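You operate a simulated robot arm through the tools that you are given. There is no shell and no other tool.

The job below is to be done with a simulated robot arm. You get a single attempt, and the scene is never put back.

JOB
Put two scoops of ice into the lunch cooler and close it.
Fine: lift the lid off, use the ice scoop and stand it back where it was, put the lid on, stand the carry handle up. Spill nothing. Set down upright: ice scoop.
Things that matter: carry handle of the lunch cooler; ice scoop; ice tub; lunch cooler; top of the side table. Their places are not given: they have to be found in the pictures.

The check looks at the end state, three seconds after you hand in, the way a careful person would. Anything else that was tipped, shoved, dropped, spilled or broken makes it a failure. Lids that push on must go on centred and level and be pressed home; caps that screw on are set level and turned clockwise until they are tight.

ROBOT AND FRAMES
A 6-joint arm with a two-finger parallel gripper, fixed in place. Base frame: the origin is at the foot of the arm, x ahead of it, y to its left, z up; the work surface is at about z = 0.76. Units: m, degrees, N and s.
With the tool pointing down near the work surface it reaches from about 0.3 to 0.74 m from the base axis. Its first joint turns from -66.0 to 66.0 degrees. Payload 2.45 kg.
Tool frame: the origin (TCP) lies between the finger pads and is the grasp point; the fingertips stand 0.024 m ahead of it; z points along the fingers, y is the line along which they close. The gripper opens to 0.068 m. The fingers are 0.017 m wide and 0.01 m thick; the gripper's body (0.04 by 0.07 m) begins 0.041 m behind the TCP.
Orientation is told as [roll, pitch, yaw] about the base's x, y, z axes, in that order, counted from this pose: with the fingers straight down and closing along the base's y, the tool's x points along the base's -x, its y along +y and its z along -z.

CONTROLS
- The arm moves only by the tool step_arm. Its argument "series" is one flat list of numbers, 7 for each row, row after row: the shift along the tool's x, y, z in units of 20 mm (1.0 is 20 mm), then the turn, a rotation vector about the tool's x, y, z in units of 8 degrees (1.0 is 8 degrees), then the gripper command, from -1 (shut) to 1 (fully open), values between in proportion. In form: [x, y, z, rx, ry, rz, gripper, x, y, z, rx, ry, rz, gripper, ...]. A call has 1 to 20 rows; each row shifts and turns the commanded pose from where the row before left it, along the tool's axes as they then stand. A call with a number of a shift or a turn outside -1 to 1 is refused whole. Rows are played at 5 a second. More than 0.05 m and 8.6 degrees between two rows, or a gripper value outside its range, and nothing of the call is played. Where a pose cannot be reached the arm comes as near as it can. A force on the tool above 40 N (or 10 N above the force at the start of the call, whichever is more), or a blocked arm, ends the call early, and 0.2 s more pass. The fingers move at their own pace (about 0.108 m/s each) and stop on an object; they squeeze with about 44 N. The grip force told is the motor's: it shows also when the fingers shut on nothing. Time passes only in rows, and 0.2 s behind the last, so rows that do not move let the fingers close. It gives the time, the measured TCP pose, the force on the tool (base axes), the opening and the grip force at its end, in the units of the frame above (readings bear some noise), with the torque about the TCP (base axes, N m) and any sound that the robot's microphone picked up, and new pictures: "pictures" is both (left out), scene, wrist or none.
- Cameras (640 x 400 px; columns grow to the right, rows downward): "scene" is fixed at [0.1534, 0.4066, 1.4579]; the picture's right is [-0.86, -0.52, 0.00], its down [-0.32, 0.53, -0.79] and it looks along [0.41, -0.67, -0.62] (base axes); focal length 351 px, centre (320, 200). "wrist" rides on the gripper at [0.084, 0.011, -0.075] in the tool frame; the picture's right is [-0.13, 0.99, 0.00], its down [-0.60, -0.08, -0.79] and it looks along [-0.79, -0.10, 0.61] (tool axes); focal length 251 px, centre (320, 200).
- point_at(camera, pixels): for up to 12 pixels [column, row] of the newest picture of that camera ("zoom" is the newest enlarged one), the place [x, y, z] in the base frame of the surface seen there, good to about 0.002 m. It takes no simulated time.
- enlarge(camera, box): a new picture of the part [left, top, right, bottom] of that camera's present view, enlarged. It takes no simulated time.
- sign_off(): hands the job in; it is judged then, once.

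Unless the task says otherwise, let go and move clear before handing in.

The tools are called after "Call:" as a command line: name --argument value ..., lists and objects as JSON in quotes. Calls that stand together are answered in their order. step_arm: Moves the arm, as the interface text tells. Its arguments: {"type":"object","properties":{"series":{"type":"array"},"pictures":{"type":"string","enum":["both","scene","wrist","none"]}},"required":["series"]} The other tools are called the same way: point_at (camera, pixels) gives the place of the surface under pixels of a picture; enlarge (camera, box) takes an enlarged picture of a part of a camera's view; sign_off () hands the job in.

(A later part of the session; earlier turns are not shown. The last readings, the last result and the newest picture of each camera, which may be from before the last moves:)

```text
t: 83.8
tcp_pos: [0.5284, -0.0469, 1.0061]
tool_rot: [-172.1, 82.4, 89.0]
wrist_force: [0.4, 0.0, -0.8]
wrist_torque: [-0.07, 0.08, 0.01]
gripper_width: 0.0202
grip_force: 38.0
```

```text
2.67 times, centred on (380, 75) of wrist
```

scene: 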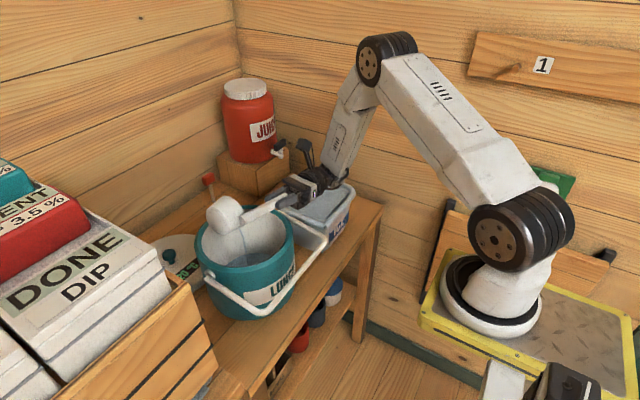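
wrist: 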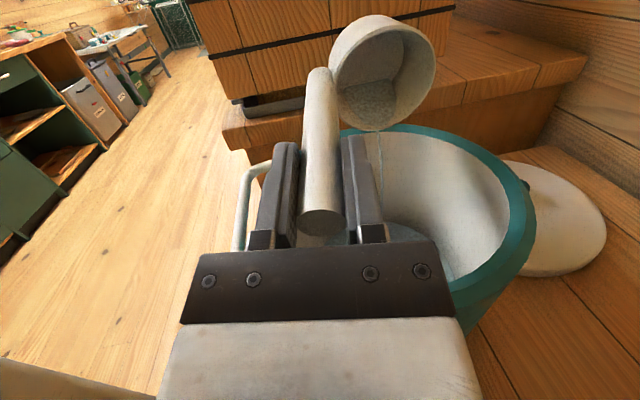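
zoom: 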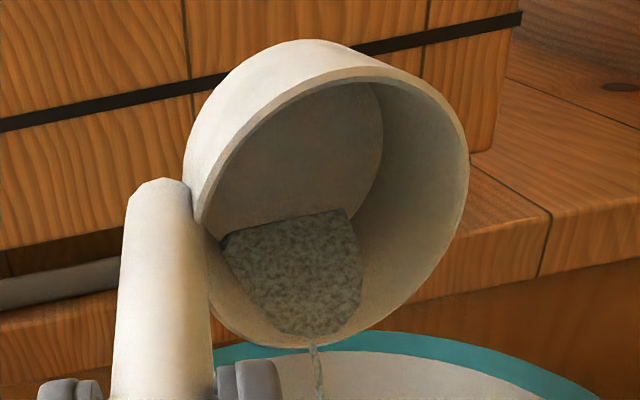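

A small heap remains in the cup with a trickle at the lip. I'll raise 35 mm and roll 15° further to empty it.

Call:
step_arm --series '[0.87, -0.018, 0.113, 0, 0, 0, -1, 0.87, -0.018, 0.113, 0, 0, 0, -1, -0.537, 0, 0.002, 0, 0.926, 0.146, -1, -0.537, 0, 0.002, 0, 0.926, 0.146, -1, 0, 0, 0, 0, 0, 0, -1, 0, 0, 0, 0, 0, 0, -1, 0, 0, 0, 0, 0, 0, -1, 0, 0, 0, 0, 0, 0, -1, 0, 0, 0, 0, 0, 0, -1]'

Call:
enlarge --camera "wrist" --box '[280, 0, 480, 150]'

Call:
enlarge --camera "scene" --box '[170, 130, 350, 310]'

```text
t: 85.8
tcp_pos: [0.526, -0.031, 1.0174]
tool_rot: [-170.5, 68.5, 90.2]
wrist_force: [0.0, 1.1, -1.5]
wrist_torque: [-0.1, 0.06, -0.02]
gripper_width: 0.0205
grip_force: 37.5
out of reach, approached as far as the arm can: row 4
```

scene: 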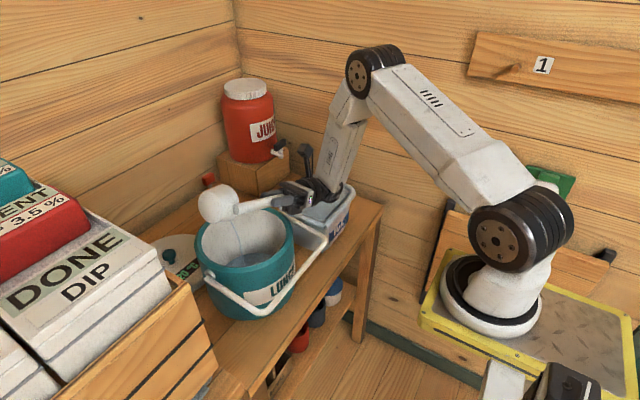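
wrist: 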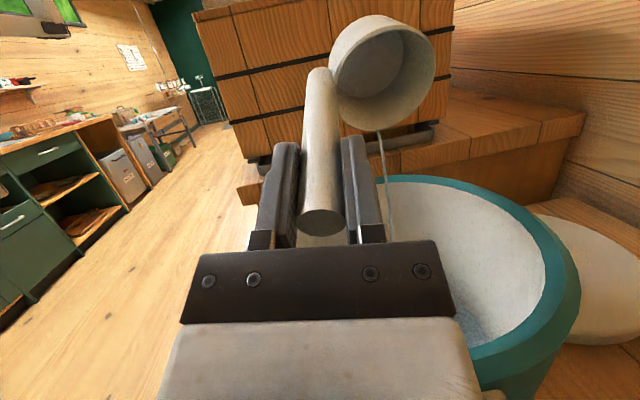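

```text
2.67 times, centred on (380, 75) of wrist
```

zoom: 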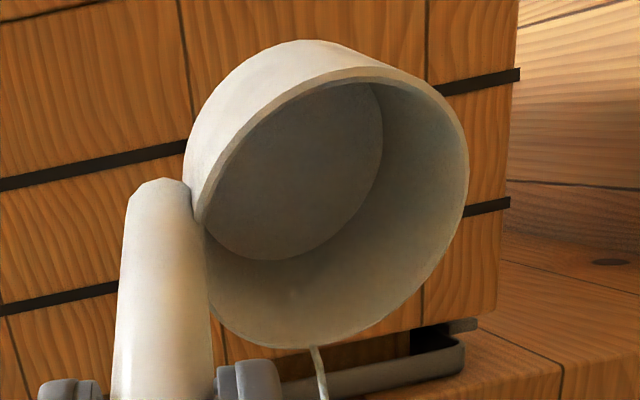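

```text
2.22 times, centred on (260, 220) of scene
```

zoom: 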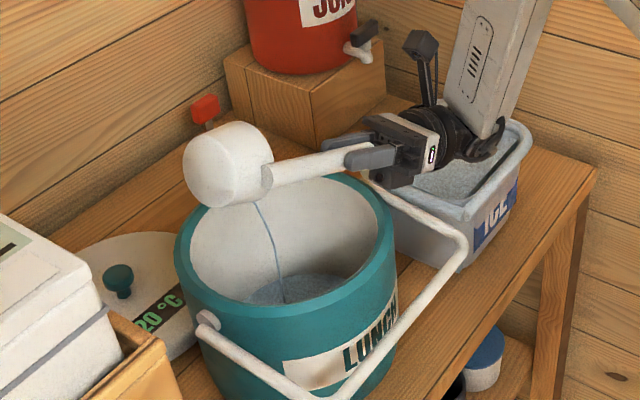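

The cup is empty now, only the last of the stream is still falling inside the cooler. I'll wait a moment and then roll the scoop back to 45° about the cup.

Call:
step_arm --series '[0, 0, 0, 0, 0, 0, -1, 0, 0, 0, 0, 0, 0, -1, 0, 0, 0, 0, 0, 0, -1, 0, 0, 0, 0, 0, 0, -1, 0.537, -0.01, 0.067, 0, -0.926, -0.146, -1, 0.537, -0.01, 0.067, 0, -0.926, -0.146, -1, 0.537, -0.01, 0.067, 0, -0.926, -0.146, -1, 0.537, -0.01, 0.067, 0, -0.926, -0.146, -1, 0.537, -0.01, 0.067, 0, -0.926, -0.146, -1, 0.537, -0.01, 0.067, 0, -0.926, -0.146, -1, 0.537, -0.01, 0.067, 0, -0.926, -0.146, -1, 0.537, -0.01, 0.067, 0, -0.926, -0.146, -1, 0.537, -0.01, 0.067, 0, -0.926, -0.146, -1, 0, 0, 0, 0, 0, 0, -1]'

Call:
enlarge --camera "scene" --box '[170, 130, 350, 310]'

```text
t: 88.8
tcp_pos: [0.527, -0.0093, 1.1046]
tool_rot: [9.2, 44.9, -89.9]
wrist_force: [0.0, 0.4, -0.5]
wrist_torque: [-0.06, 0.03, -0.04]
gripper_width: 0.0205
grip_force: 37.8
```

scene: 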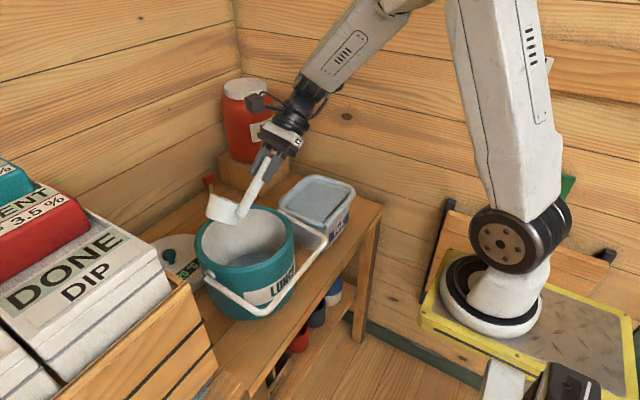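
wrist: 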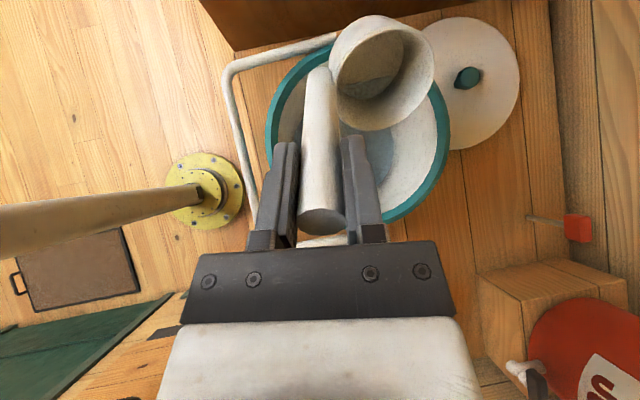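

```text
2.22 times, centred on (260, 220) of scene
```

zoom: 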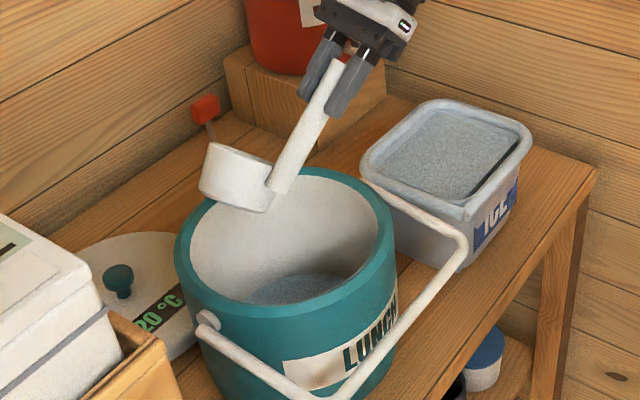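

Ice now covers the cooler bottom and the scoop is at 45°. I'll check for any residue inside the cup before moving off.

Call:
enlarge --camera "wrist" --box '[300, 0, 460, 140]'

```text
2.86 times, centred on (380, 70) of wrist
```

zoom: 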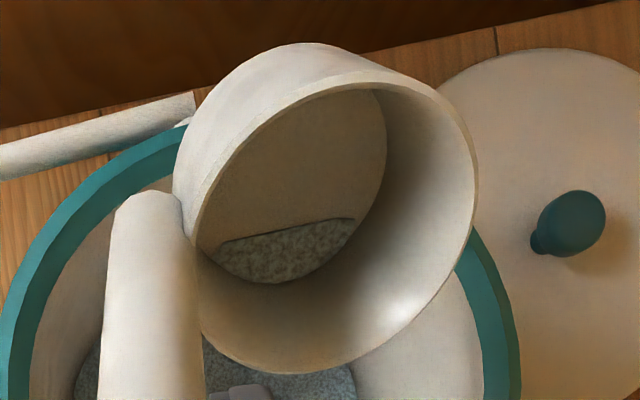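

A little ice stays in the corner, so I'll roll back to 22° for the trip over to the tub, then roll to 45° again above the ice.

Call:
step_arm --series '[0.537, -0.01, 0.067, 0, -0.926, -0.146, -1, 0.537, -0.01, 0.067, 0, -0.926, -0.146, -1, 0.537, -0.01, 0.067, 0, -0.926, -0.146, -1, -0.858, -0.045, -0.367, 0, 0, 0, -1, -0.858, -0.045, -0.367, 0, 0, 0, -1, -0.858, -0.045, -0.367, 0, 0, 0, -1, -0.858, -0.045, -0.367, 0, 0, 0, -1, -0.858, -0.045, -0.367, 0, 0, 0, -1, -0.858, -0.045, -0.367, 0, 0, 0, -1, -0.858, -0.045, -0.367, 0, 0, 0, -1, -0.858, -0.045, -0.367, 0, 0, 0, -1, -0.858, -0.045, -0.367, 0, 0, 0, -1, -0.858, -0.045, -0.367, 0, 0, 0, -1, -0.858, -0.045, -0.367, 0, 0, 0, -1, -0.858, -0.045, -0.367, 0, 0, 0, -1, -0.858, -0.045, -0.367, 0, 0, 0, -1, -0.858, -0.045, -0.367, 0, 0, 0, -1, -0.537, 0, 0.002, 0, 0.926, 0.146, -1, -0.537, 0, 0.002, 0, 0.926, 0.146, -1, -0.537, 0, 0.002, 0, 0.926, 0.146, -1]'

```text
t: 93.0
tcp_pos: [0.499, -0.269, 1.1049]
tool_rot: [9.1, 45.0, -89.9]
wrist_force: [-0.7, -1.1, -1.5]
wrist_torque: [-0.05, 0.03, 0.0]
gripper_width: 0.0203
grip_force: 37.4
```

scene: 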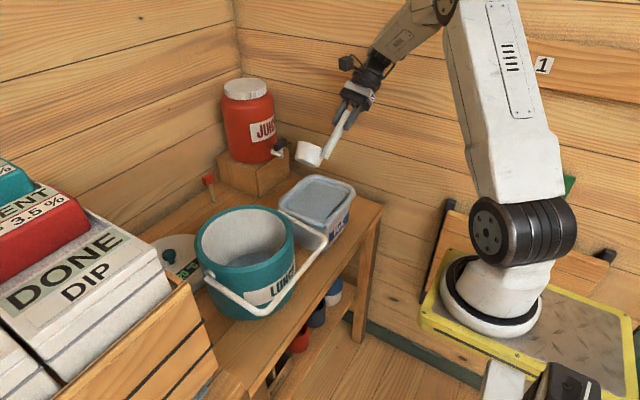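
wrist: 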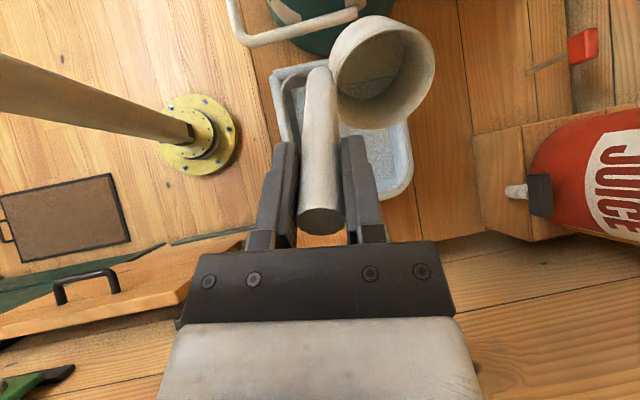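

Position is as planned (0.499,−0.269,1.105). I'll check the new ice level in the tub before the second dip.

Call:
point_at --camera "scene" --pixels '[[325, 195], [315, 205], [330, 205], [318, 215], [245, 250], [255, 255], [260, 262]]'

Call:
enlarge --camera "scene" --box '[260, 120, 400, 240]'

```text
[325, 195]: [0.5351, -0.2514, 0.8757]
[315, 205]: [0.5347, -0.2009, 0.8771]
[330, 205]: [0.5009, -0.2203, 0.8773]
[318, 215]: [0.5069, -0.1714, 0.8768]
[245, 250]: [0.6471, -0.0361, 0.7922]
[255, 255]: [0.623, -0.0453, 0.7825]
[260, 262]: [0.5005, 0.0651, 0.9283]
```

```text
3.33 times, centred on (330, 180) of scene
```

zoom: 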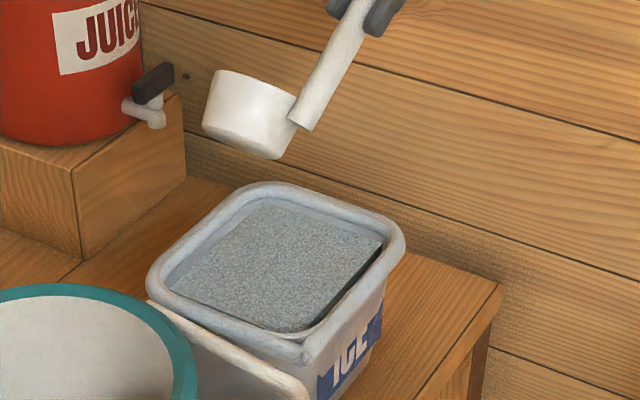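

The tub's ice is now at z≈0.877, so I'll dip 8 mm deeper than before with the same sweep.

Call:
step_arm --series '[-0.606, -0.094, 0.599, 0, 0, 0, -1, -0.606, -0.094, 0.599, 0, 0, 0, -1, -0.606, -0.094, 0.599, 0, 0, 0, -1, -0.606, -0.094, 0.599, 0, 0, 0, -1, -0.606, -0.094, 0.599, 0, 0, 0, -1, -0.606, -0.094, 0.599, 0, 0, 0, -1, -0.606, -0.094, 0.599, 0, 0, 0, -1, -0.606, -0.094, 0.599, 0, 0, 0, -1, -0.606, -0.094, 0.599, 0, 0, 0, -1, -0.606, -0.094, 0.599, 0, 0, 0, -1, 0, 0, 0, 0, 0, 0, -1, 0.244, 0, 0, 0, -0.926, -0.146, -1, 0.24, 0.005, -0.035, 0, -0.926, -0.146, -1, 0.4, -0.018, 0.115, 0, -0.926, -0.146, -1, 0.41, -0.01, 0.062, 0, -0.926, -0.146, -1, 0.527, -0.016, 0.1, 0, -0.926, -0.146, -1, 0.535, -0.005, 0.033, 0, -0.926, -0.146, -1, 0, 0, 0, 0, 0, 0, -1]'

```text
t: 96.8
tcp_pos: [0.4966, -0.2239, 0.9478]
tool_rot: [9.2, -0.1, -90.0]
wrist_force: [-0.4, -0.9, -0.3]
wrist_torque: [0.02, 0.08, 0.01]
gripper_width: 0.0204
grip_force: 38.1
```

scene: 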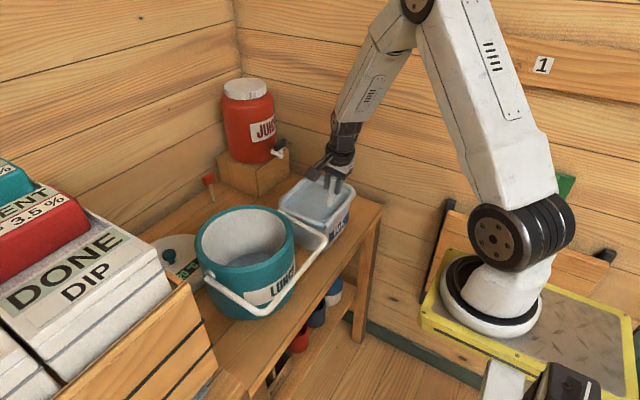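
wrist: 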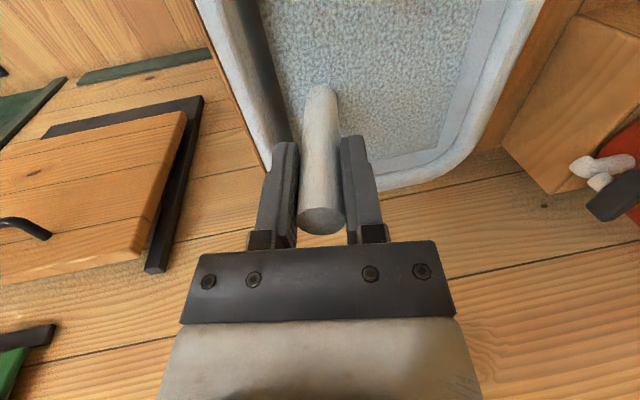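

The cup is level and buried again. I'll lift it straight out.

Call:
step_arm --series '[0, 0.078, -0.494, 0, 0, 0, -1, 0, 0.078, -0.494, 0, 0, 0, -1, 0, 0.078, -0.494, 0, 0, 0, -1, 0, 0.078, -0.494, 0, 0, 0, -1, 0, 0.078, -0.494, 0, 0, 0, -1, 0, 0.078, -0.494, 0, 0, 0, -1, 0, 0.078, -0.494, 0, 0, 0, -1, 0, 0.078, -0.494, 0, 0, 0, -1, 0, 0.078, -0.494, 0, 0, 0, -1, 0, 0.078, -0.494, 0, 0, 0, -1, 0, 0.078, -0.494, 0, 0, 0, -1, 0, 0.078, -0.494, 0, 0, 0, -1, 0, 0.078, -0.494, 0, 0, 0, -1, 0, 0.078, -0.494, 0, 0, 0, -1, 0, 0, 0, 0, 0, 0, -1]'

Call:
enlarge --camera "scene" --box '[230, 100, 400, 260]'

Call:
enlarge --camera "wrist" --box '[240, 0, 480, 180]'

```text
t: 100.0
tcp_pos: [0.5, -0.2242, 1.087]
tool_rot: [9.1, 0.0, -90.0]
wrist_force: [-0.3, 1.0, -2.2]
wrist_torque: [0.0, 0.05, 0.01]
gripper_width: 0.0203
grip_force: 37.6
```

scene: 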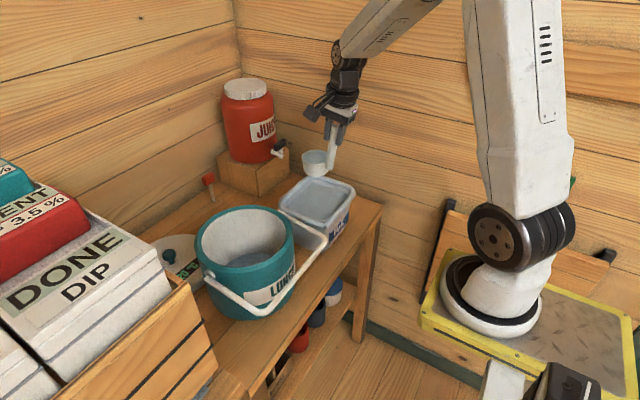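
wrist: 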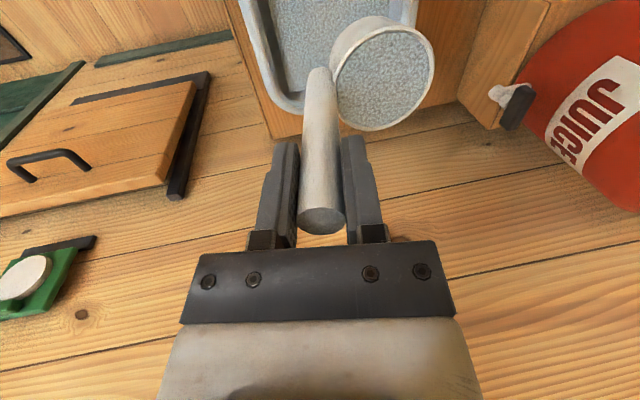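

```text
2.50 times, centred on (315, 180) of scene
```

zoom: 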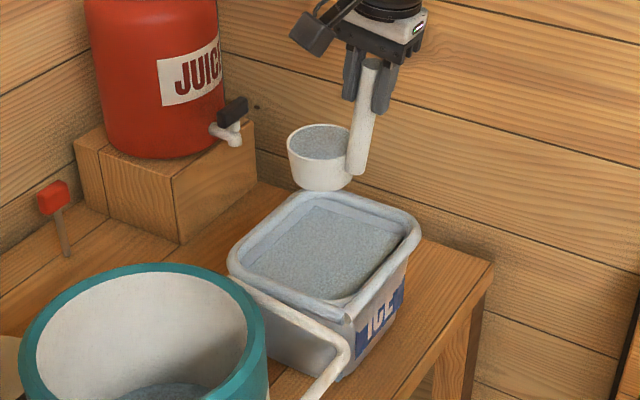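

```text
2.22 times, centred on (360, 90) of wrist
```

zoom: 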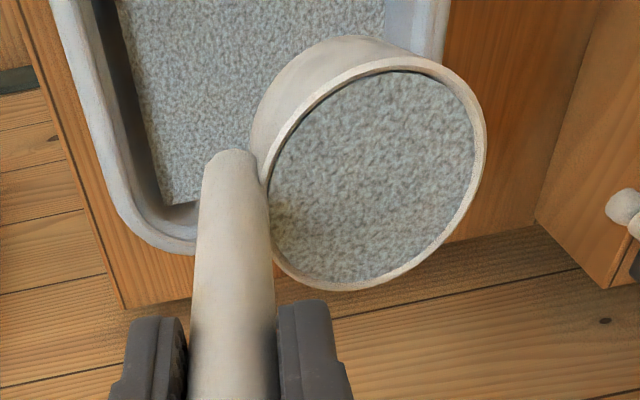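

The scoop is full and level again. I'll carry it to the same spot over the cooler.

Call:
step_arm --series '[0.4, 0.05, 0.008, 0, 0, 0, -1, 0.781, 0.0817, 0.0, 0, 0, 0, -1, 0.781, 0.0817, 0.0, 0, 0, 0, -1, 0.781, 0.0817, 0.0, 0, 0, 0, -1, 0.781, 0.0817, 0.0, 0, 0, 0, -1, 0.781, 0.0817, 0.013, 0, 0, 0, -1, 0.781, 0.0817, 0.013, 0, 0, 0, -1, 0.781, 0.0817, 0.013, 0, 0, 0, -1, 0.781, 0.0817, 0.013, 0, 0, 0, -1, 0.781, 0.0817, 0.013, 0, 0, 0, -1, 0.781, 0.0817, 0.013, 0, 0, 0, -1, 0.781, 0.0817, 0.013, 0, 0, 0, -1, 0.781, 0.0817, 0.013, 0, 0, 0, -1, 0.781, 0.0817, 0.013, 0, 0, 0, -1, 0.781, 0.0817, 0.013, 0, 0, 0, -1, 0.781, 0.0817, 0.013, 0, 0, 0, -1, 0.781, 0.0817, 0.013, 0, 0, 0, -1, 0.3, 0.05, 0.008, 0, 0, 0, -1]'

```text
t: 103.8
tcp_pos: [0.526, 0.0383, 1.0859]
tool_rot: [9.2, 0.0, -90.0]
wrist_force: [0.0, -0.2, -1.5]
wrist_torque: [-0.01, 0.07, -0.01]
gripper_width: 0.0204
grip_force: 38.2
```

scene: 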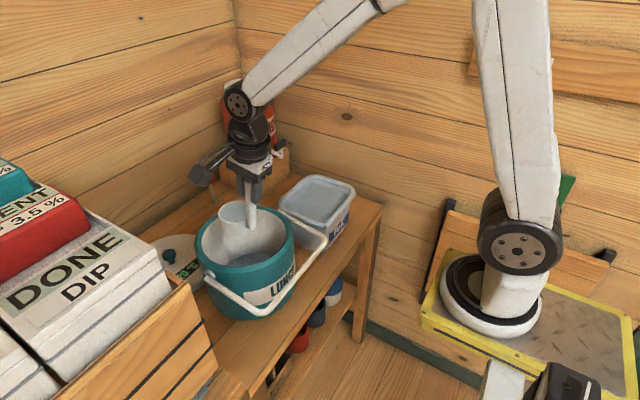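
wrist: 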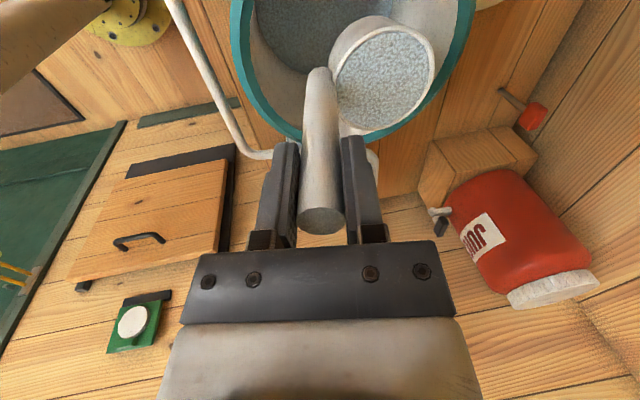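

The full cup is over the opening again at (0.526,0.038,1.086). I'll pour with the same roll and hold.

Call:
step_arm --series '[-0.537, 0, 0.002, 0, 0.926, 0.146, -1, -0.537, 0, 0.002, 0, 0.926, 0.146, -1, -0.537, 0, 0.002, 0, 0.926, 0.146, -1, -0.537, 0, 0.002, 0, 0.926, 0.146, -1, -0.537, 0, 0.002, 0, 0.926, 0.146, -1, -0.537, 0, 0.002, 0, 0.926, 0.146, -1, -0.537, 0, 0.002, 0, 0.926, 0.146, -1, -0.537, 0, 0.002, 0, 0.926, 0.146, -1, -0.537, 0, 0.002, 0, 0.926, 0.146, -1, -0.537, 0, 0.002, 0, 0.926, 0.146, -1, -0.537, 0, 0.002, 0, 0.926, 0.146, -1, -0.537, 0, 0.002, 0, 0.926, 0.146, -1, -0.537, 0, 0.002, 0, 0.926, 0.146, -1, 0, 0, 0, 0, 0, 0, -1, 0, 0, 0, 0, 0, 0, -1, 0, 0, 0, 0, 0, 0, -1, 0, 0, 0, 0, 0, 0, -1, 0, 0, 0, 0, 0, 0, -1, 0, 0, 0, 0, 0, 0, -1, 0, 0, 0, 0, 0, 0, -1]' --pictures "none"

Call:
step_arm --series '[0.9, -0.018, 0.113, 0, 0, 0, -1, 0.9, -0.018, 0.113, 0, 0, 0, -1, 0.9, -0.018, 0.113, 0, 0, 0, -1, -0.537, 0, 0.002, 0, 0.926, 0.146, -1, -0.537, 0, 0.002, 0, 0.926, 0.146, -1, 0, 0, 0, 0, 0, 0, -1, 0, 0, 0, 0, 0, 0, -1, 0, 0, 0, 0, 0, 0, -1, 0, 0, 0, 0, 0, 0, -1, 0, 0, 0, 0, 0, 0, -1, 0, 0, 0, 0, 0, 0, -1, 0, 0, 0, 0, 0, 0, -1, 0, 0, 0, 0, 0, 0, -1, 0, 0, 0, 0, 0, 0, -1]'

Call:
enlarge --camera "wrist" --box '[280, 0, 480, 150]'

Call:
enlarge --camera "scene" --box '[170, 130, 350, 310]'

```text
t: 108.0
tcp_pos: [0.5279, -0.0475, 0.9998]
tool_rot: [-172.0, 82.4, 88.9]
wrist_force: [0.0, 0.1, -2.1]
wrist_torque: [-0.12, 0.08, 0.02]
gripper_width: 0.0203
grip_force: 37.6
```

```text
t: 111.0
tcp_pos: [0.5263, -0.0323, 1.0302]
tool_rot: [-170.2, 68.6, 90.2]
wrist_force: [-0.1, -0.2, -1.9]
wrist_torque: [-0.1, 0.08, -0.04]
gripper_width: 0.0205
grip_force: 38.1
out of reach, approached as far as the arm can: row 5
```

scene: 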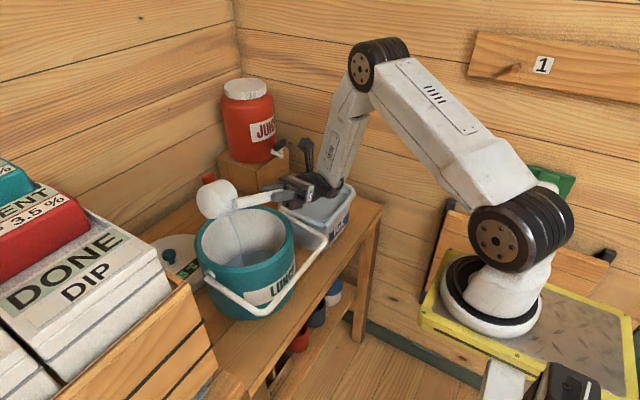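
wrist: 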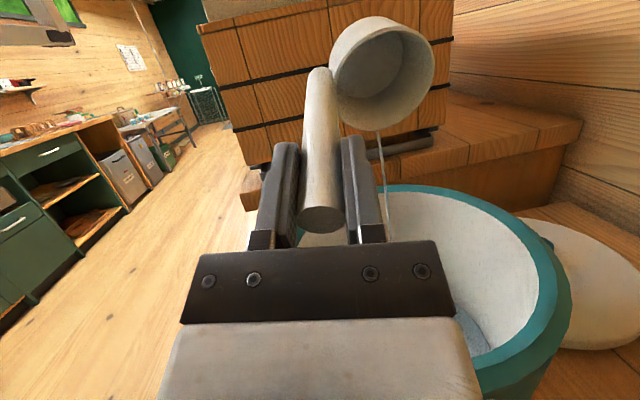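

```text
2.67 times, centred on (380, 75) of wrist
```

zoom: 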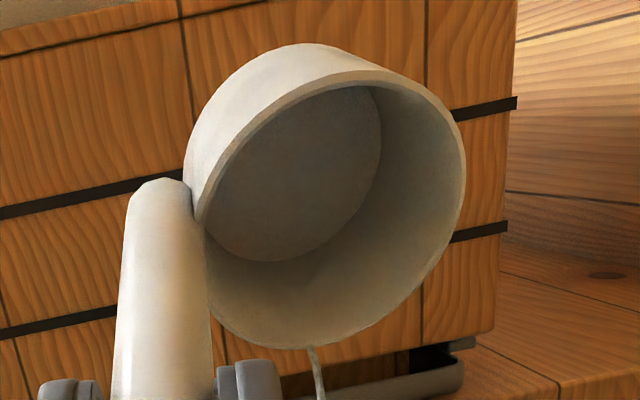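

```text
2.22 times, centred on (260, 220) of scene
```

zoom: 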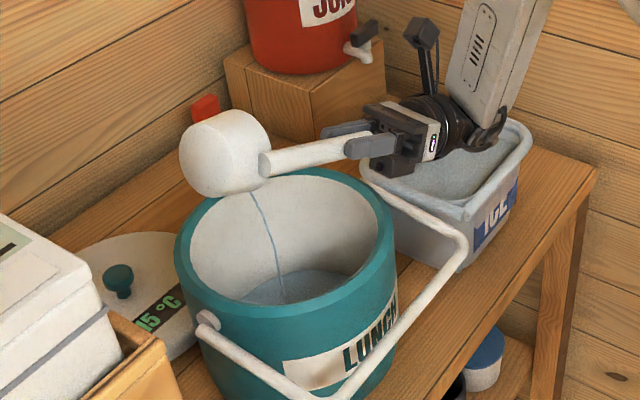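

The stream is nearly done and lands inside the cooler; the cup looks empty. I'll hold longer so the trickle ends fully.

Call:
step_arm --series '[0, 0, 0, 0, 0, 0, -1, 0, 0, 0, 0, 0, 0, -1, 0, 0, 0, 0, 0, 0, -1, 0, 0, 0, 0, 0, 0, -1, 0, 0, 0, 0, 0, 0, -1, 0, 0, 0, 0, 0, 0, -1, 0, 0, 0, 0, 0, 0, -1, 0, 0, 0, 0, 0, 0, -1, 0, 0, 0, 0, 0, 0, -1, 0, 0, 0, 0, 0, 0, -1, 0, 0, 0, 0, 0, 0, -1, 0, 0, 0, 0, 0, 0, -1, 0, 0, 0, 0, 0, 0, -1, 0, 0, 0, 0, 0, 0, -1, 0, 0, 0, 0, 0, 0, -1, 0, 0, 0, 0, 0, 0, -1]'

Call:
enlarge --camera "wrist" --box '[280, 0, 480, 150]'

```text
t: 114.4
tcp_pos: [0.5268, -0.0318, 1.0306]
tool_rot: [-170.2, 68.7, 90.2]
wrist_force: [0.1, -0.4, -0.6]
wrist_torque: [-0.12, 0.07, 0.0]
gripper_width: 0.0204
grip_force: 37.6
```

scene: 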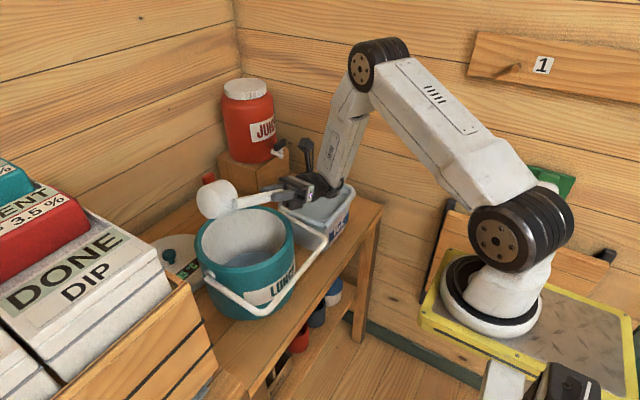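
wrist: 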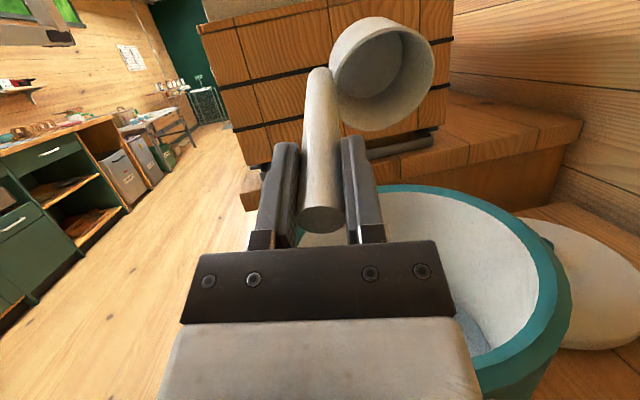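

```text
2.67 times, centred on (380, 75) of wrist
```

zoom: 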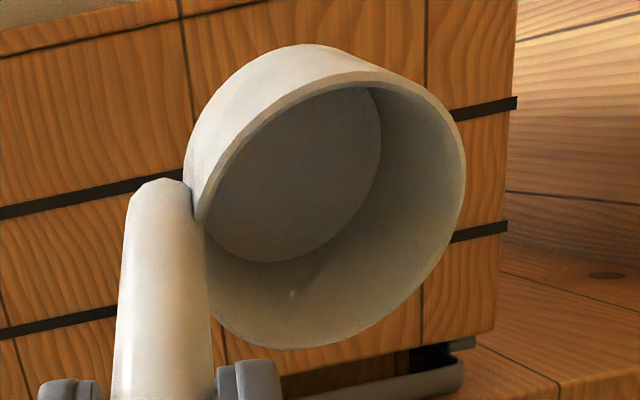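

The stream has stopped and the cup is empty. I'll roll the scoop back to level over the cooler.

Call:
step_arm --series '[0.537, -0.01, 0.067, 0, -0.926, -0.146, -1, 0.537, -0.01, 0.067, 0, -0.926, -0.146, -1, 0.537, -0.01, 0.067, 0, -0.926, -0.146, -1, 0.537, -0.01, 0.067, 0, -0.926, -0.146, -1, 0.537, -0.01, 0.067, 0, -0.926, -0.146, -1, 0.537, -0.01, 0.067, 0, -0.926, -0.146, -1, 0.537, -0.01, 0.067, 0, -0.926, -0.146, -1, 0.537, -0.01, 0.067, 0, -0.926, -0.146, -1, 0.537, -0.01, 0.067, 0, -0.926, -0.146, -1, 0.537, -0.01, 0.067, 0, -0.926, -0.146, -1, 0.537, -0.01, 0.067, 0, -0.926, -0.146, -1, 0.537, -0.01, 0.067, 0, -0.926, -0.146, -1, 0.537, -0.01, 0.067, 0, -0.926, -0.146, -1, 0.537, -0.01, 0.067, 0, -0.926, -0.146, -1, 0.537, -0.01, 0.067, 0, -0.926, -0.146, -1, 0, 0, 0, 0, 0, 0, -1]'

Call:
enlarge --camera "scene" --box '[170, 130, 350, 310]'

```text
t: 117.8
tcp_pos: [0.5257, 0.0502, 1.1408]
tool_rot: [9.1, 0.0, -90.0]
wrist_force: [0.6, -0.5, -1.1]
wrist_torque: [0.04, 0.04, 0.01]
gripper_width: 0.0203
grip_force: 37.4
```

scene: 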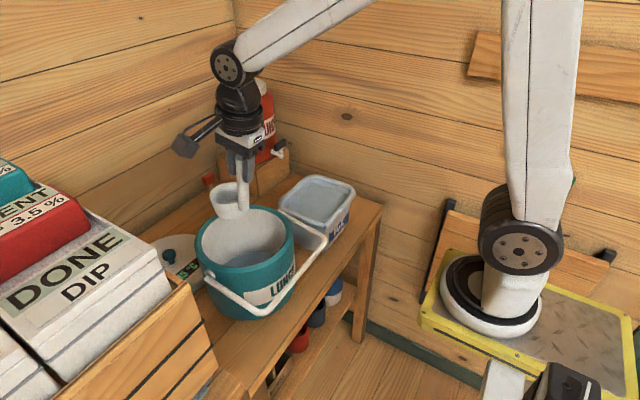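
wrist: 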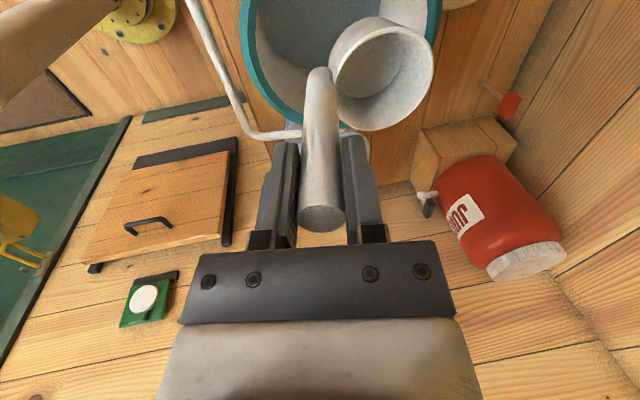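

```text
2.22 times, centred on (260, 220) of scene
```

zoom: 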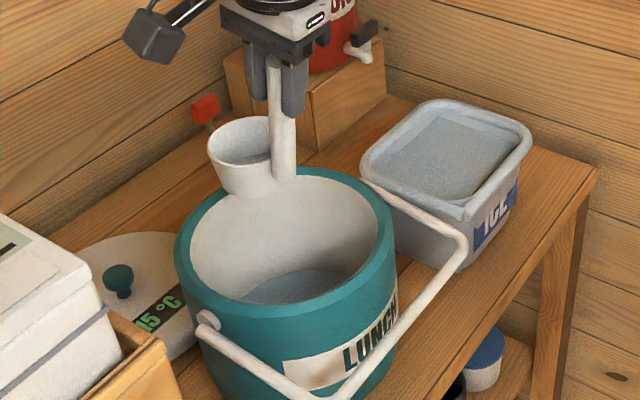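

The scoop is level again and the ice lies in the cooler. I'll carry it back above its original spot at (0.4725,−0.378).

Call:
step_arm --series '[-0.973, -0.132, 0.061, 0, 0, 0, -1, -0.973, -0.132, 0.061, 0, 0, 0, -1, -0.973, -0.132, 0.061, 0, 0, 0, -1, -0.973, -0.132, 0.061, 0, 0, 0, -1, -0.973, -0.132, 0.061, 0, 0, 0, -1, -0.973, -0.132, 0.061, 0, 0, 0, -1, -0.973, -0.132, 0.061, 0, 0, 0, -1, -0.973, -0.132, 0.061, 0, 0, 0, -1, -0.973, -0.132, 0.061, 0, 0, 0, -1, -0.973, -0.132, 0.061, 0, 0, 0, -1, -0.973, -0.132, 0.061, 0, 0, 0, -1, -0.973, -0.132, 0.061, 0, 0, 0, -1, -0.973, -0.132, 0.061, 0, 0, 0, -1, -0.973, -0.132, 0.061, 0, 0, 0, -1, -0.973, -0.132, 0.061, 0, 0, 0, -1, -0.973, -0.132, 0.061, 0, 0, 0, -1, -0.973, -0.132, 0.061, 0, 0, 0, -1, -0.973, -0.132, 0.061, 0, 0, 0, -1, -0.973, -0.132, 0.061, 0, 0, 0, -1, -0.973, -0.132, 0.061, 0, 0, 0, -1]' --pictures "none"

Call:
step_arm --series '[-0.973, -0.132, 0.061, 0, 0, 0, -1, -0.973, -0.132, 0.061, 0, 0, 0, -1, 0, 0, 0, 0, 0, 0, -1]'

Call:
enlarge --camera "scene" --box '[310, 80, 430, 200]'

```text
t: 122.0
tcp_pos: [0.4791, -0.3398, 1.1075]
tool_rot: [9.1, 0.1, -89.9]
wrist_force: [-0.1, -0.3, -1.4]
wrist_torque: [0.01, 0.05, -0.01]
gripper_width: 0.0202
grip_force: 38.1
```

```text
t: 122.8
tcp_pos: [0.474, -0.3785, 1.1046]
tool_rot: [9.1, 0.0, -90.0]
wrist_force: [0.0, 0.0, -1.5]
wrist_torque: [0.02, 0.03, 0.0]
gripper_width: 0.0204
grip_force: 37.3
```

scene: 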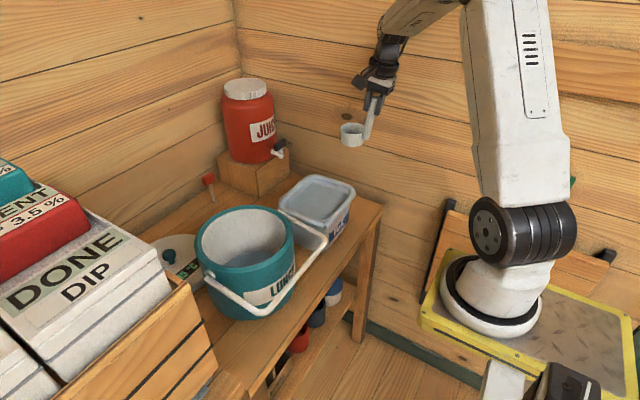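
wrist: 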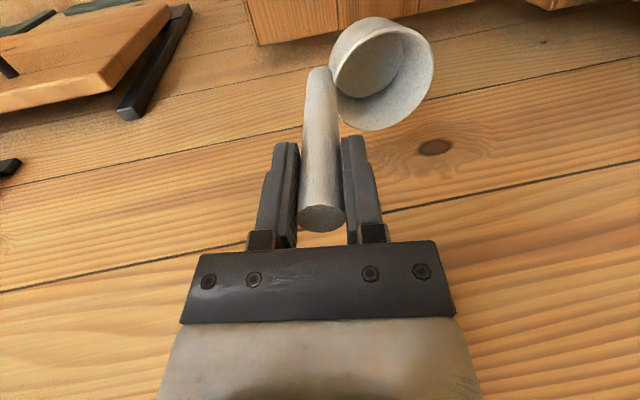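

```text
3.33 times, centred on (370, 140) of scene
```

zoom: 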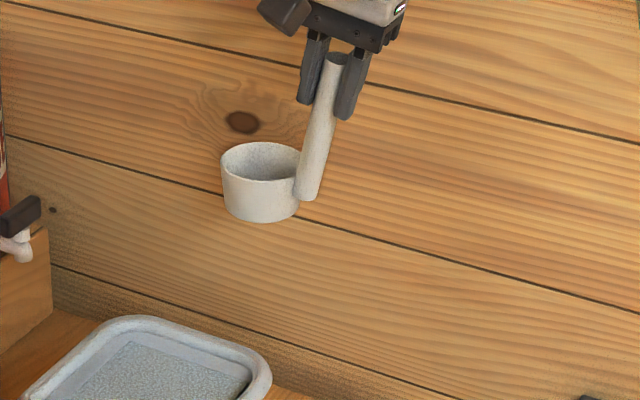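

The scoop hangs level over its spot. I'll lower it to about 9 mm above the rest height.

Call:
step_arm --series '[0, -0.149, 0.943, 0, 0, 0, -1, 0, -0.149, 0.943, 0, 0, 0, -1, 0, -0.149, 0.943, 0, 0, 0, -1, 0, -0.149, 0.943, 0, 0, 0, -1, 0, -0.149, 0.943, 0, 0, 0, -1, 0, -0.149, 0.943, 0, 0, 0, -1, 0, -0.149, 0.943, 0, 0, 0, -1, 0, -0.149, 0.943, 0, 0, 0, -1, 0, -0.149, 0.943, 0, 0, 0, -1, 0, -0.149, 0.943, 0, 0, 0, -1, 0, -0.149, 0.943, 0, 0, 0, -1, 0, 0, 0, 0, 0, 0, -1]'

Call:
enlarge --camera "scene" --box '[310, 125, 410, 215]'

```text
t: 125.4
tcp_pos: [0.4722, -0.3776, 0.8952]
tool_rot: [9.1, 0.0, -90.0]
wrist_force: [0.0, 0.5, -1.0]
wrist_torque: [-0.01, 0.03, -0.02]
gripper_width: 0.0203
grip_force: 37.6
```

scene: 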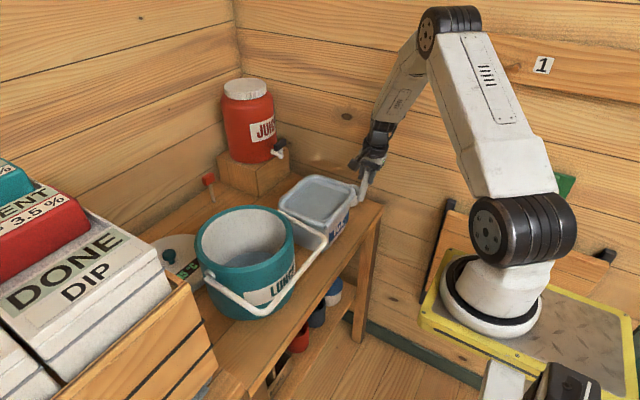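
wrist: 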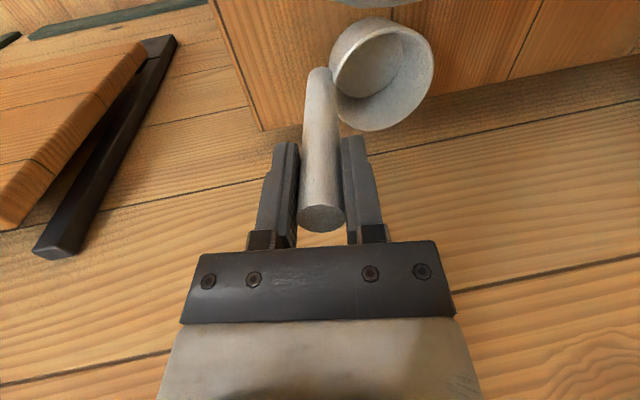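

```text
4.44 times, centred on (360, 170) of scene
```

zoom: 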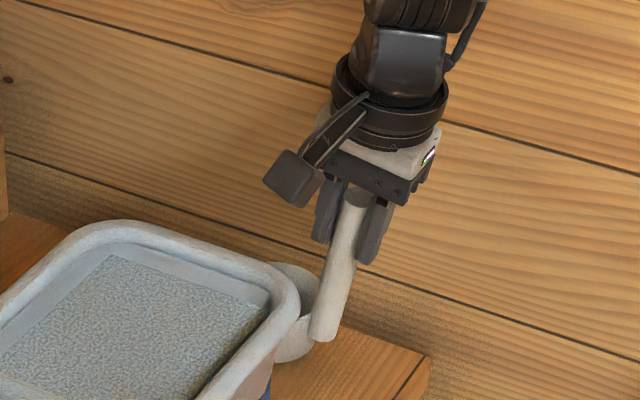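

The TCP is at z=0.895, about 10 mm above the pick height. I'll lower in small rows and watch for the table.

Call:
step_arm --series '[0, -0.019, 0.12, 0, 0, 0, -1, 0, -0.019, 0.12, 0, 0, 0, -1, 0, -0.012, 0.08, 0, 0, 0, -1, 0, -0.012, 0.08, 0, 0, 0, -1]' --pictures "none"

```text
t: 126.4
tcp_pos: [0.474, -0.3792, 0.8867]
tool_rot: [9.2, 0.0, -90.0]
wrist_force: [-3.2, 2.0, 7.4]
wrist_torque: [0.42, -0.15, 0.17]
gripper_width: 0.0202
grip_force: 38.3
```

The cup has touched down (7 N at z=0.887, within 2 mm of the pick height). I'll press 1 mm more, then open gently and look.

Call:
step_arm --series '[0, -0.006, 0.04, 0, 0, 0, -1, 0, 0, 0, 0, 0, 0, -1, 0, 0, 0, 0, 0, 0, -0.2, 0, 0, 0, 0, 0, 0, 0.2, 0, 0, 0, 0, 0, 0, 0.6, 0, 0, 0, 0, 0, 0, 1, 0, 0, 0, 0, 0, 0, 1]'

Call:
enlarge --camera "scene" --box '[310, 125, 410, 215]'

```text
t: 128.0
tcp_pos: [0.4746, -0.3788, 0.8856]
tool_rot: [9.1, -0.1, -90.0]
wrist_force: [0.5, -0.6, -0.8]
wrist_torque: [0.0, -0.01, 0.0]
gripper_width: 0.0681
grip_force: 0.1
```

scene: 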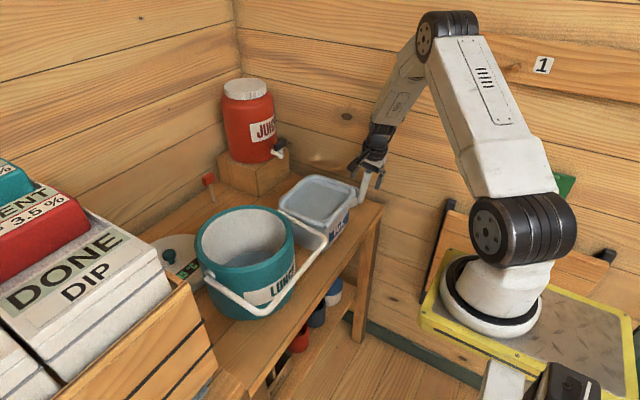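
wrist: 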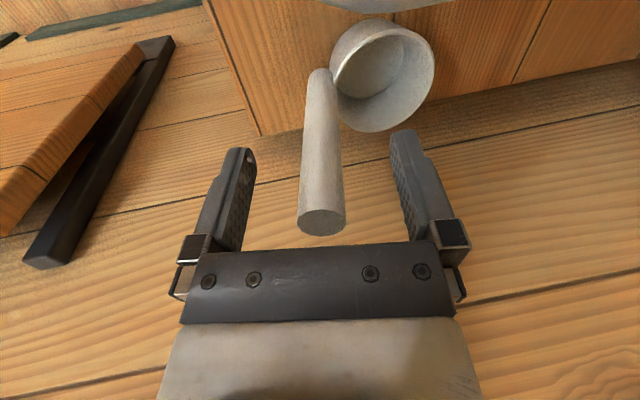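

```text
4.44 times, centred on (360, 170) of scene
```

zoom: 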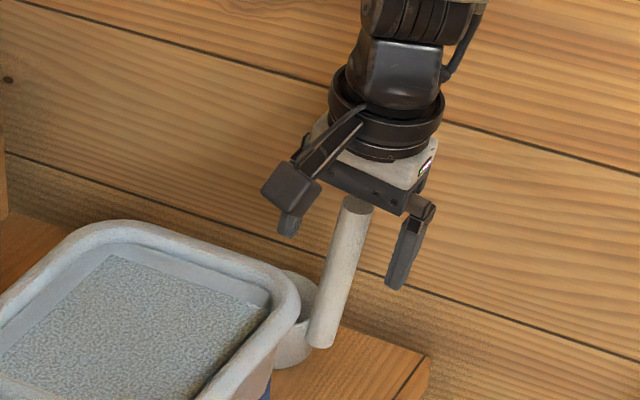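

The scoop stands upright in its original spot. I'll withdraw along the handle, straighten the tool and rise toward the cooler.

Call:
step_arm --series '[0, 0, -0.6, 0, 0, 0, 1, 0, 0, -1, 0, 0, 0, 1, 0, 0, -1, 0, 0, 0, 1, 0, 0, -1, 0, 0, 0, 1, 0, 0, -1, 0, 0, 0, 1, 0, 0, 0, 0.5625, 0, 0, 1, 0, 0, 0, 0.5625, 0, 0, 1, 0.954, 0.167, -0.69, 0, 0, 0, 1, 0.954, 0.167, -0.69, 0, 0, 0, 1, 0.954, 0.167, -0.69, 0, 0, 0, 1, 0.954, 0.167, -0.69, 0, 0, 0, 1, 0.954, 0.167, -0.69, 0, 0, 0, 1, 0.954, 0.167, -0.69, 0, 0, 0, 1, 0.954, 0.167, -0.69, 0, 0, 0, 1, 0.954, 0.167, -0.69, 0, 0, 0, 1, 0.954, 0.167, -0.69, 0, 0, 0, 1, 0.954, 0.167, -0.69, 0, 0, 0, 1, 0.954, 0.167, -0.69, 0, 0, 0, 1, 0.954, 0.167, -0.69, 0, 0, 0, 1]'

Call:
enlarge --camera "scene" --box '[270, 140, 400, 255]'

Call:
point_at --camera "scene" --pixels '[[368, 172], [358, 200], [362, 187], [359, 203]]'

```text
t: 132.0
tcp_pos: [0.4981, -0.1481, 1.1415]
tool_rot: [0.2, 0.0, -90.0]
wrist_force: [-0.4, 0.0, -0.2]
wrist_torque: [0.0, -0.01, -0.01]
gripper_width: 0.0681
grip_force: 0.0
```

scene: 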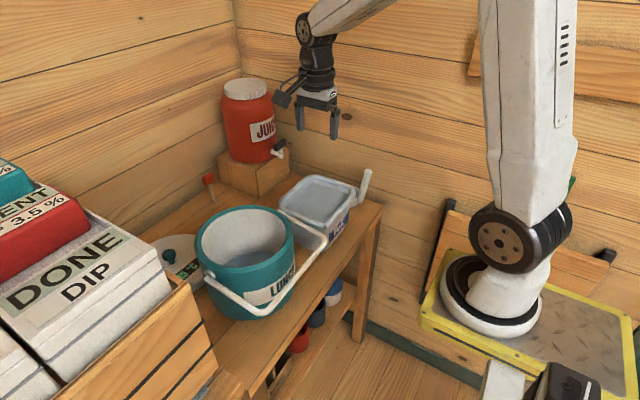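
wrist: 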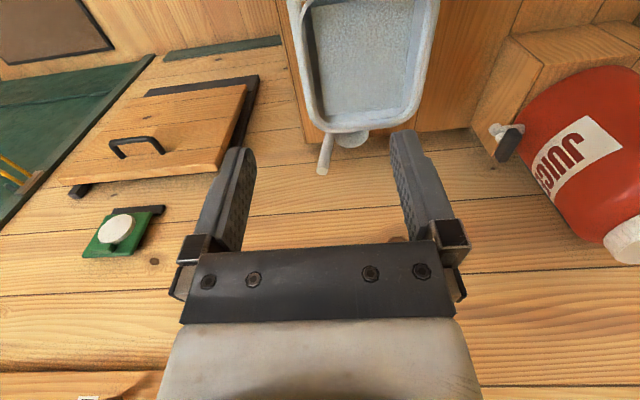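

```text
3.48 times, centred on (335, 198) of scene
```

zoom: 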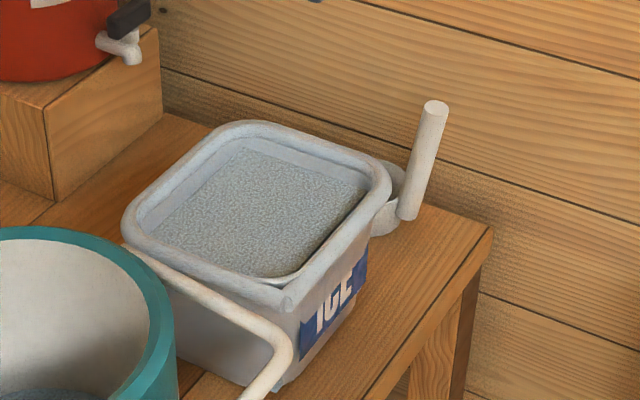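

```text
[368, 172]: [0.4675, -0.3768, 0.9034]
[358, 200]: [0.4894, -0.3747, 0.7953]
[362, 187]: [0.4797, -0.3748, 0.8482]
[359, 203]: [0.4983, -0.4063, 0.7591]
```

The scoop's handle top is within 2 mm of where it began. Now I'll turn to yaw −160 with the 20° tilt and return above the lid's knob.

Call:
step_arm --series '[0, 0, 0, 0, 0, 0.972, 1, 0, 0, 0, 0, 0, 0.972, 1, 0, 0, 0, 0, 0, 0.972, 1, 0, 0, 0, 0, 0, 0.972, 1, 0, 0, 0, 0, 0, 0.972, 1, 0, 0, 0, 0, 0, 0.972, 1, 0, 0, 0, 0, 0, 0.972, 1, 0, 0, 0, 0, 0, 0.972, 1, 0, 0, 0, 0, 0, 0.974, 1, 0, 0, 0, 0, 0.833, 0, 1, 0, 0, 0, 0, 0.833, 0, 1, 0, 0, 0, 0, 0.834, 0, 1]' --pictures "none"

Call:
step_arm --series '[0.93, -0.38, 0.638, 0, 0, 0, 1, 0.93, -0.38, 0.638, 0, 0, 0, 1, 0.93, -0.38, 0.638, 0, 0, 0, 1, 0.93, -0.38, 0.638, 0, 0, 0, 1, 0.93, -0.38, 0.638, 0, 0, 0, 1, 0.93, -0.38, 0.638, 0, 0, 0, 1, 0.93, -0.38, 0.638, 0, 0, 0, 1, 0.93, -0.38, 0.638, 0, 0, 0, 1, 0.93, -0.38, 0.638, 0, 0, 0, 1, 0.93, -0.38, 0.638, 0, 0, 0, 1, 0.93, -0.38, 0.638, 0, 0, 0, 1, 0.93, -0.38, 0.638, 0, 0, 0, 1, 0.93, -0.38, 0.638, 0, 0, 0, 1, 0.93, -0.38, 0.638, 0, 0, 0, 1, 0.93, -0.38, 0.638, 0, 0, 0, 1, 0.93, -0.38, 0.638, 0, 0, 0, 1, 0, 0, 0, 0, 0, 0, 1]'

```text
t: 134.6
tcp_pos: [0.4996, -0.1498, 1.1424]
tool_rot: [-0.1, 20.2, -160.1]
wrist_force: [-0.8, 0.6, 0.3]
wrist_torque: [-0.04, 0.01, 0.02]
gripper_width: 0.0683
grip_force: 0.1
```

```text
t: 138.2
tcp_pos: [0.7876, 0.0857, 1.0531]
tool_rot: [0.0, 20.0, -160.0]
wrist_force: [0.0, 0.7, 0.3]
wrist_torque: [-0.06, -0.04, 0.02]
gripper_width: 0.068
grip_force: 0.1
```

scene: 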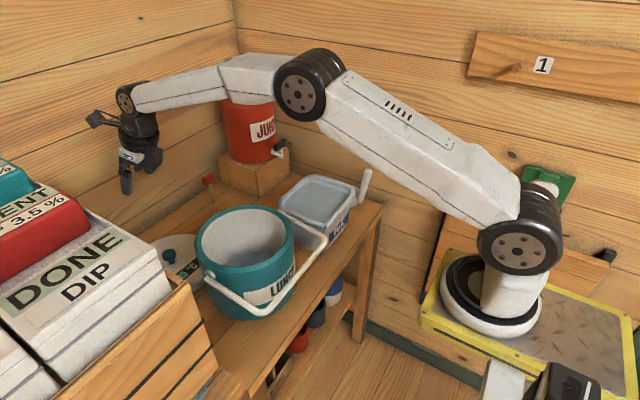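
wrist: 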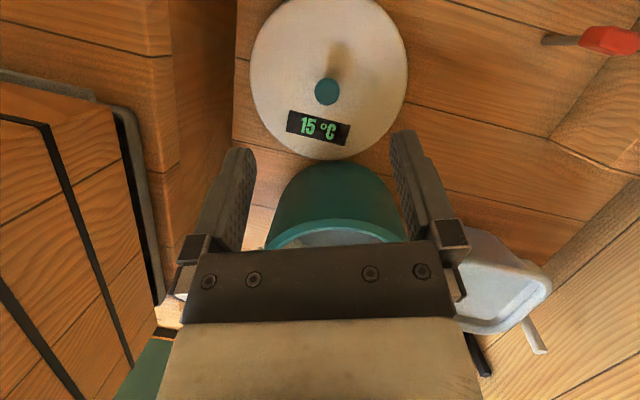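

The knob is seen at wrist (327,91) nearly as before. I'll measure its centre on the table-lying lid.

Call:
enlarge --camera "wrist" --box '[270, 40, 390, 140]'

Call:
point_at --camera "wrist" --pixels '[[327, 91], [316, 91], [338, 91], [327, 81], [327, 102], [252, 80], [407, 70], [330, 158], [360, 60]]'

```text
4.00 times, centred on (330, 90) of wrist
```

zoom: 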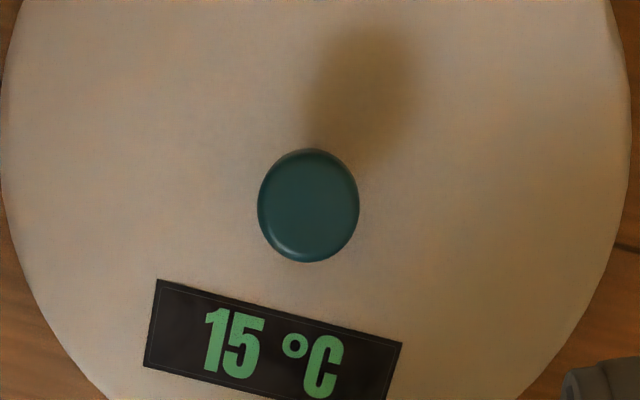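

```text
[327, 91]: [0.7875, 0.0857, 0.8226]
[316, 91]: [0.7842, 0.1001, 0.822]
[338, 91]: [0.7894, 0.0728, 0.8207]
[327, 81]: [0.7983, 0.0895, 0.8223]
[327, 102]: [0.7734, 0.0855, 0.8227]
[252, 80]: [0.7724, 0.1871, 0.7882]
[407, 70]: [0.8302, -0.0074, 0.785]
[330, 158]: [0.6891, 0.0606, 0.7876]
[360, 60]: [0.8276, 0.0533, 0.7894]
```

The knob's centre is (0.787,0.087) with its top at 0.822, right under the TCP. I'll go straight down to the same relative grip height.

Call:
step_arm --series '[-0.308, 0, 0.846, 0, 0, 0, 1, -0.308, 0, 0.846, 0, 0, 0, 1, -0.308, 0, 0.846, 0, 0, 0, 1, -0.308, 0, 0.846, 0, 0, 0, 1, -0.308, 0, 0.846, 0, 0, 0, 1, -0.308, 0, 0.846, 0, 0, 0, 1, -0.308, 0, 0.846, 0, 0, 0, 1, -0.308, 0, 0.846, 0, 0, 0, 1, -0.308, 0, 0.846, 0, 0, 0, 1, -0.308, 0, 0.846, 0, 0, 0, 1, -0.308, 0, 0.846, 0, 0, 0, 1, -0.25, 0, 0.7, 0, 0, 0, 1, 0, 0, 0, 0, 0, 0, 1]' --pictures "wrist"

```text
t: 141.0
tcp_pos: [0.7871, 0.0851, 0.8381]
tool_rot: [-0.1, 20.2, -160.0]
wrist_force: [0.1, -0.2, 0.5]
wrist_torque: [-0.01, 0.01, -0.01]
gripper_width: 0.0678
grip_force: 0.1
```

wrist: 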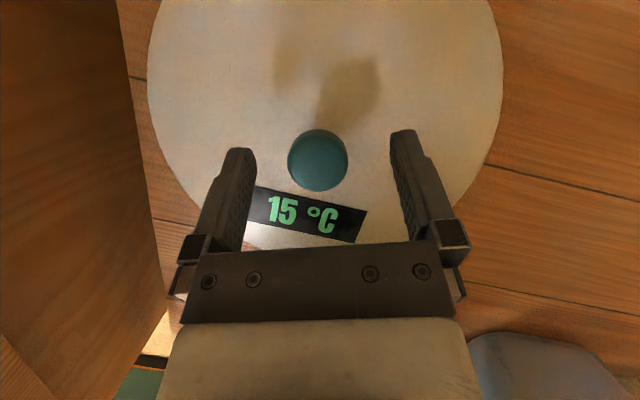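

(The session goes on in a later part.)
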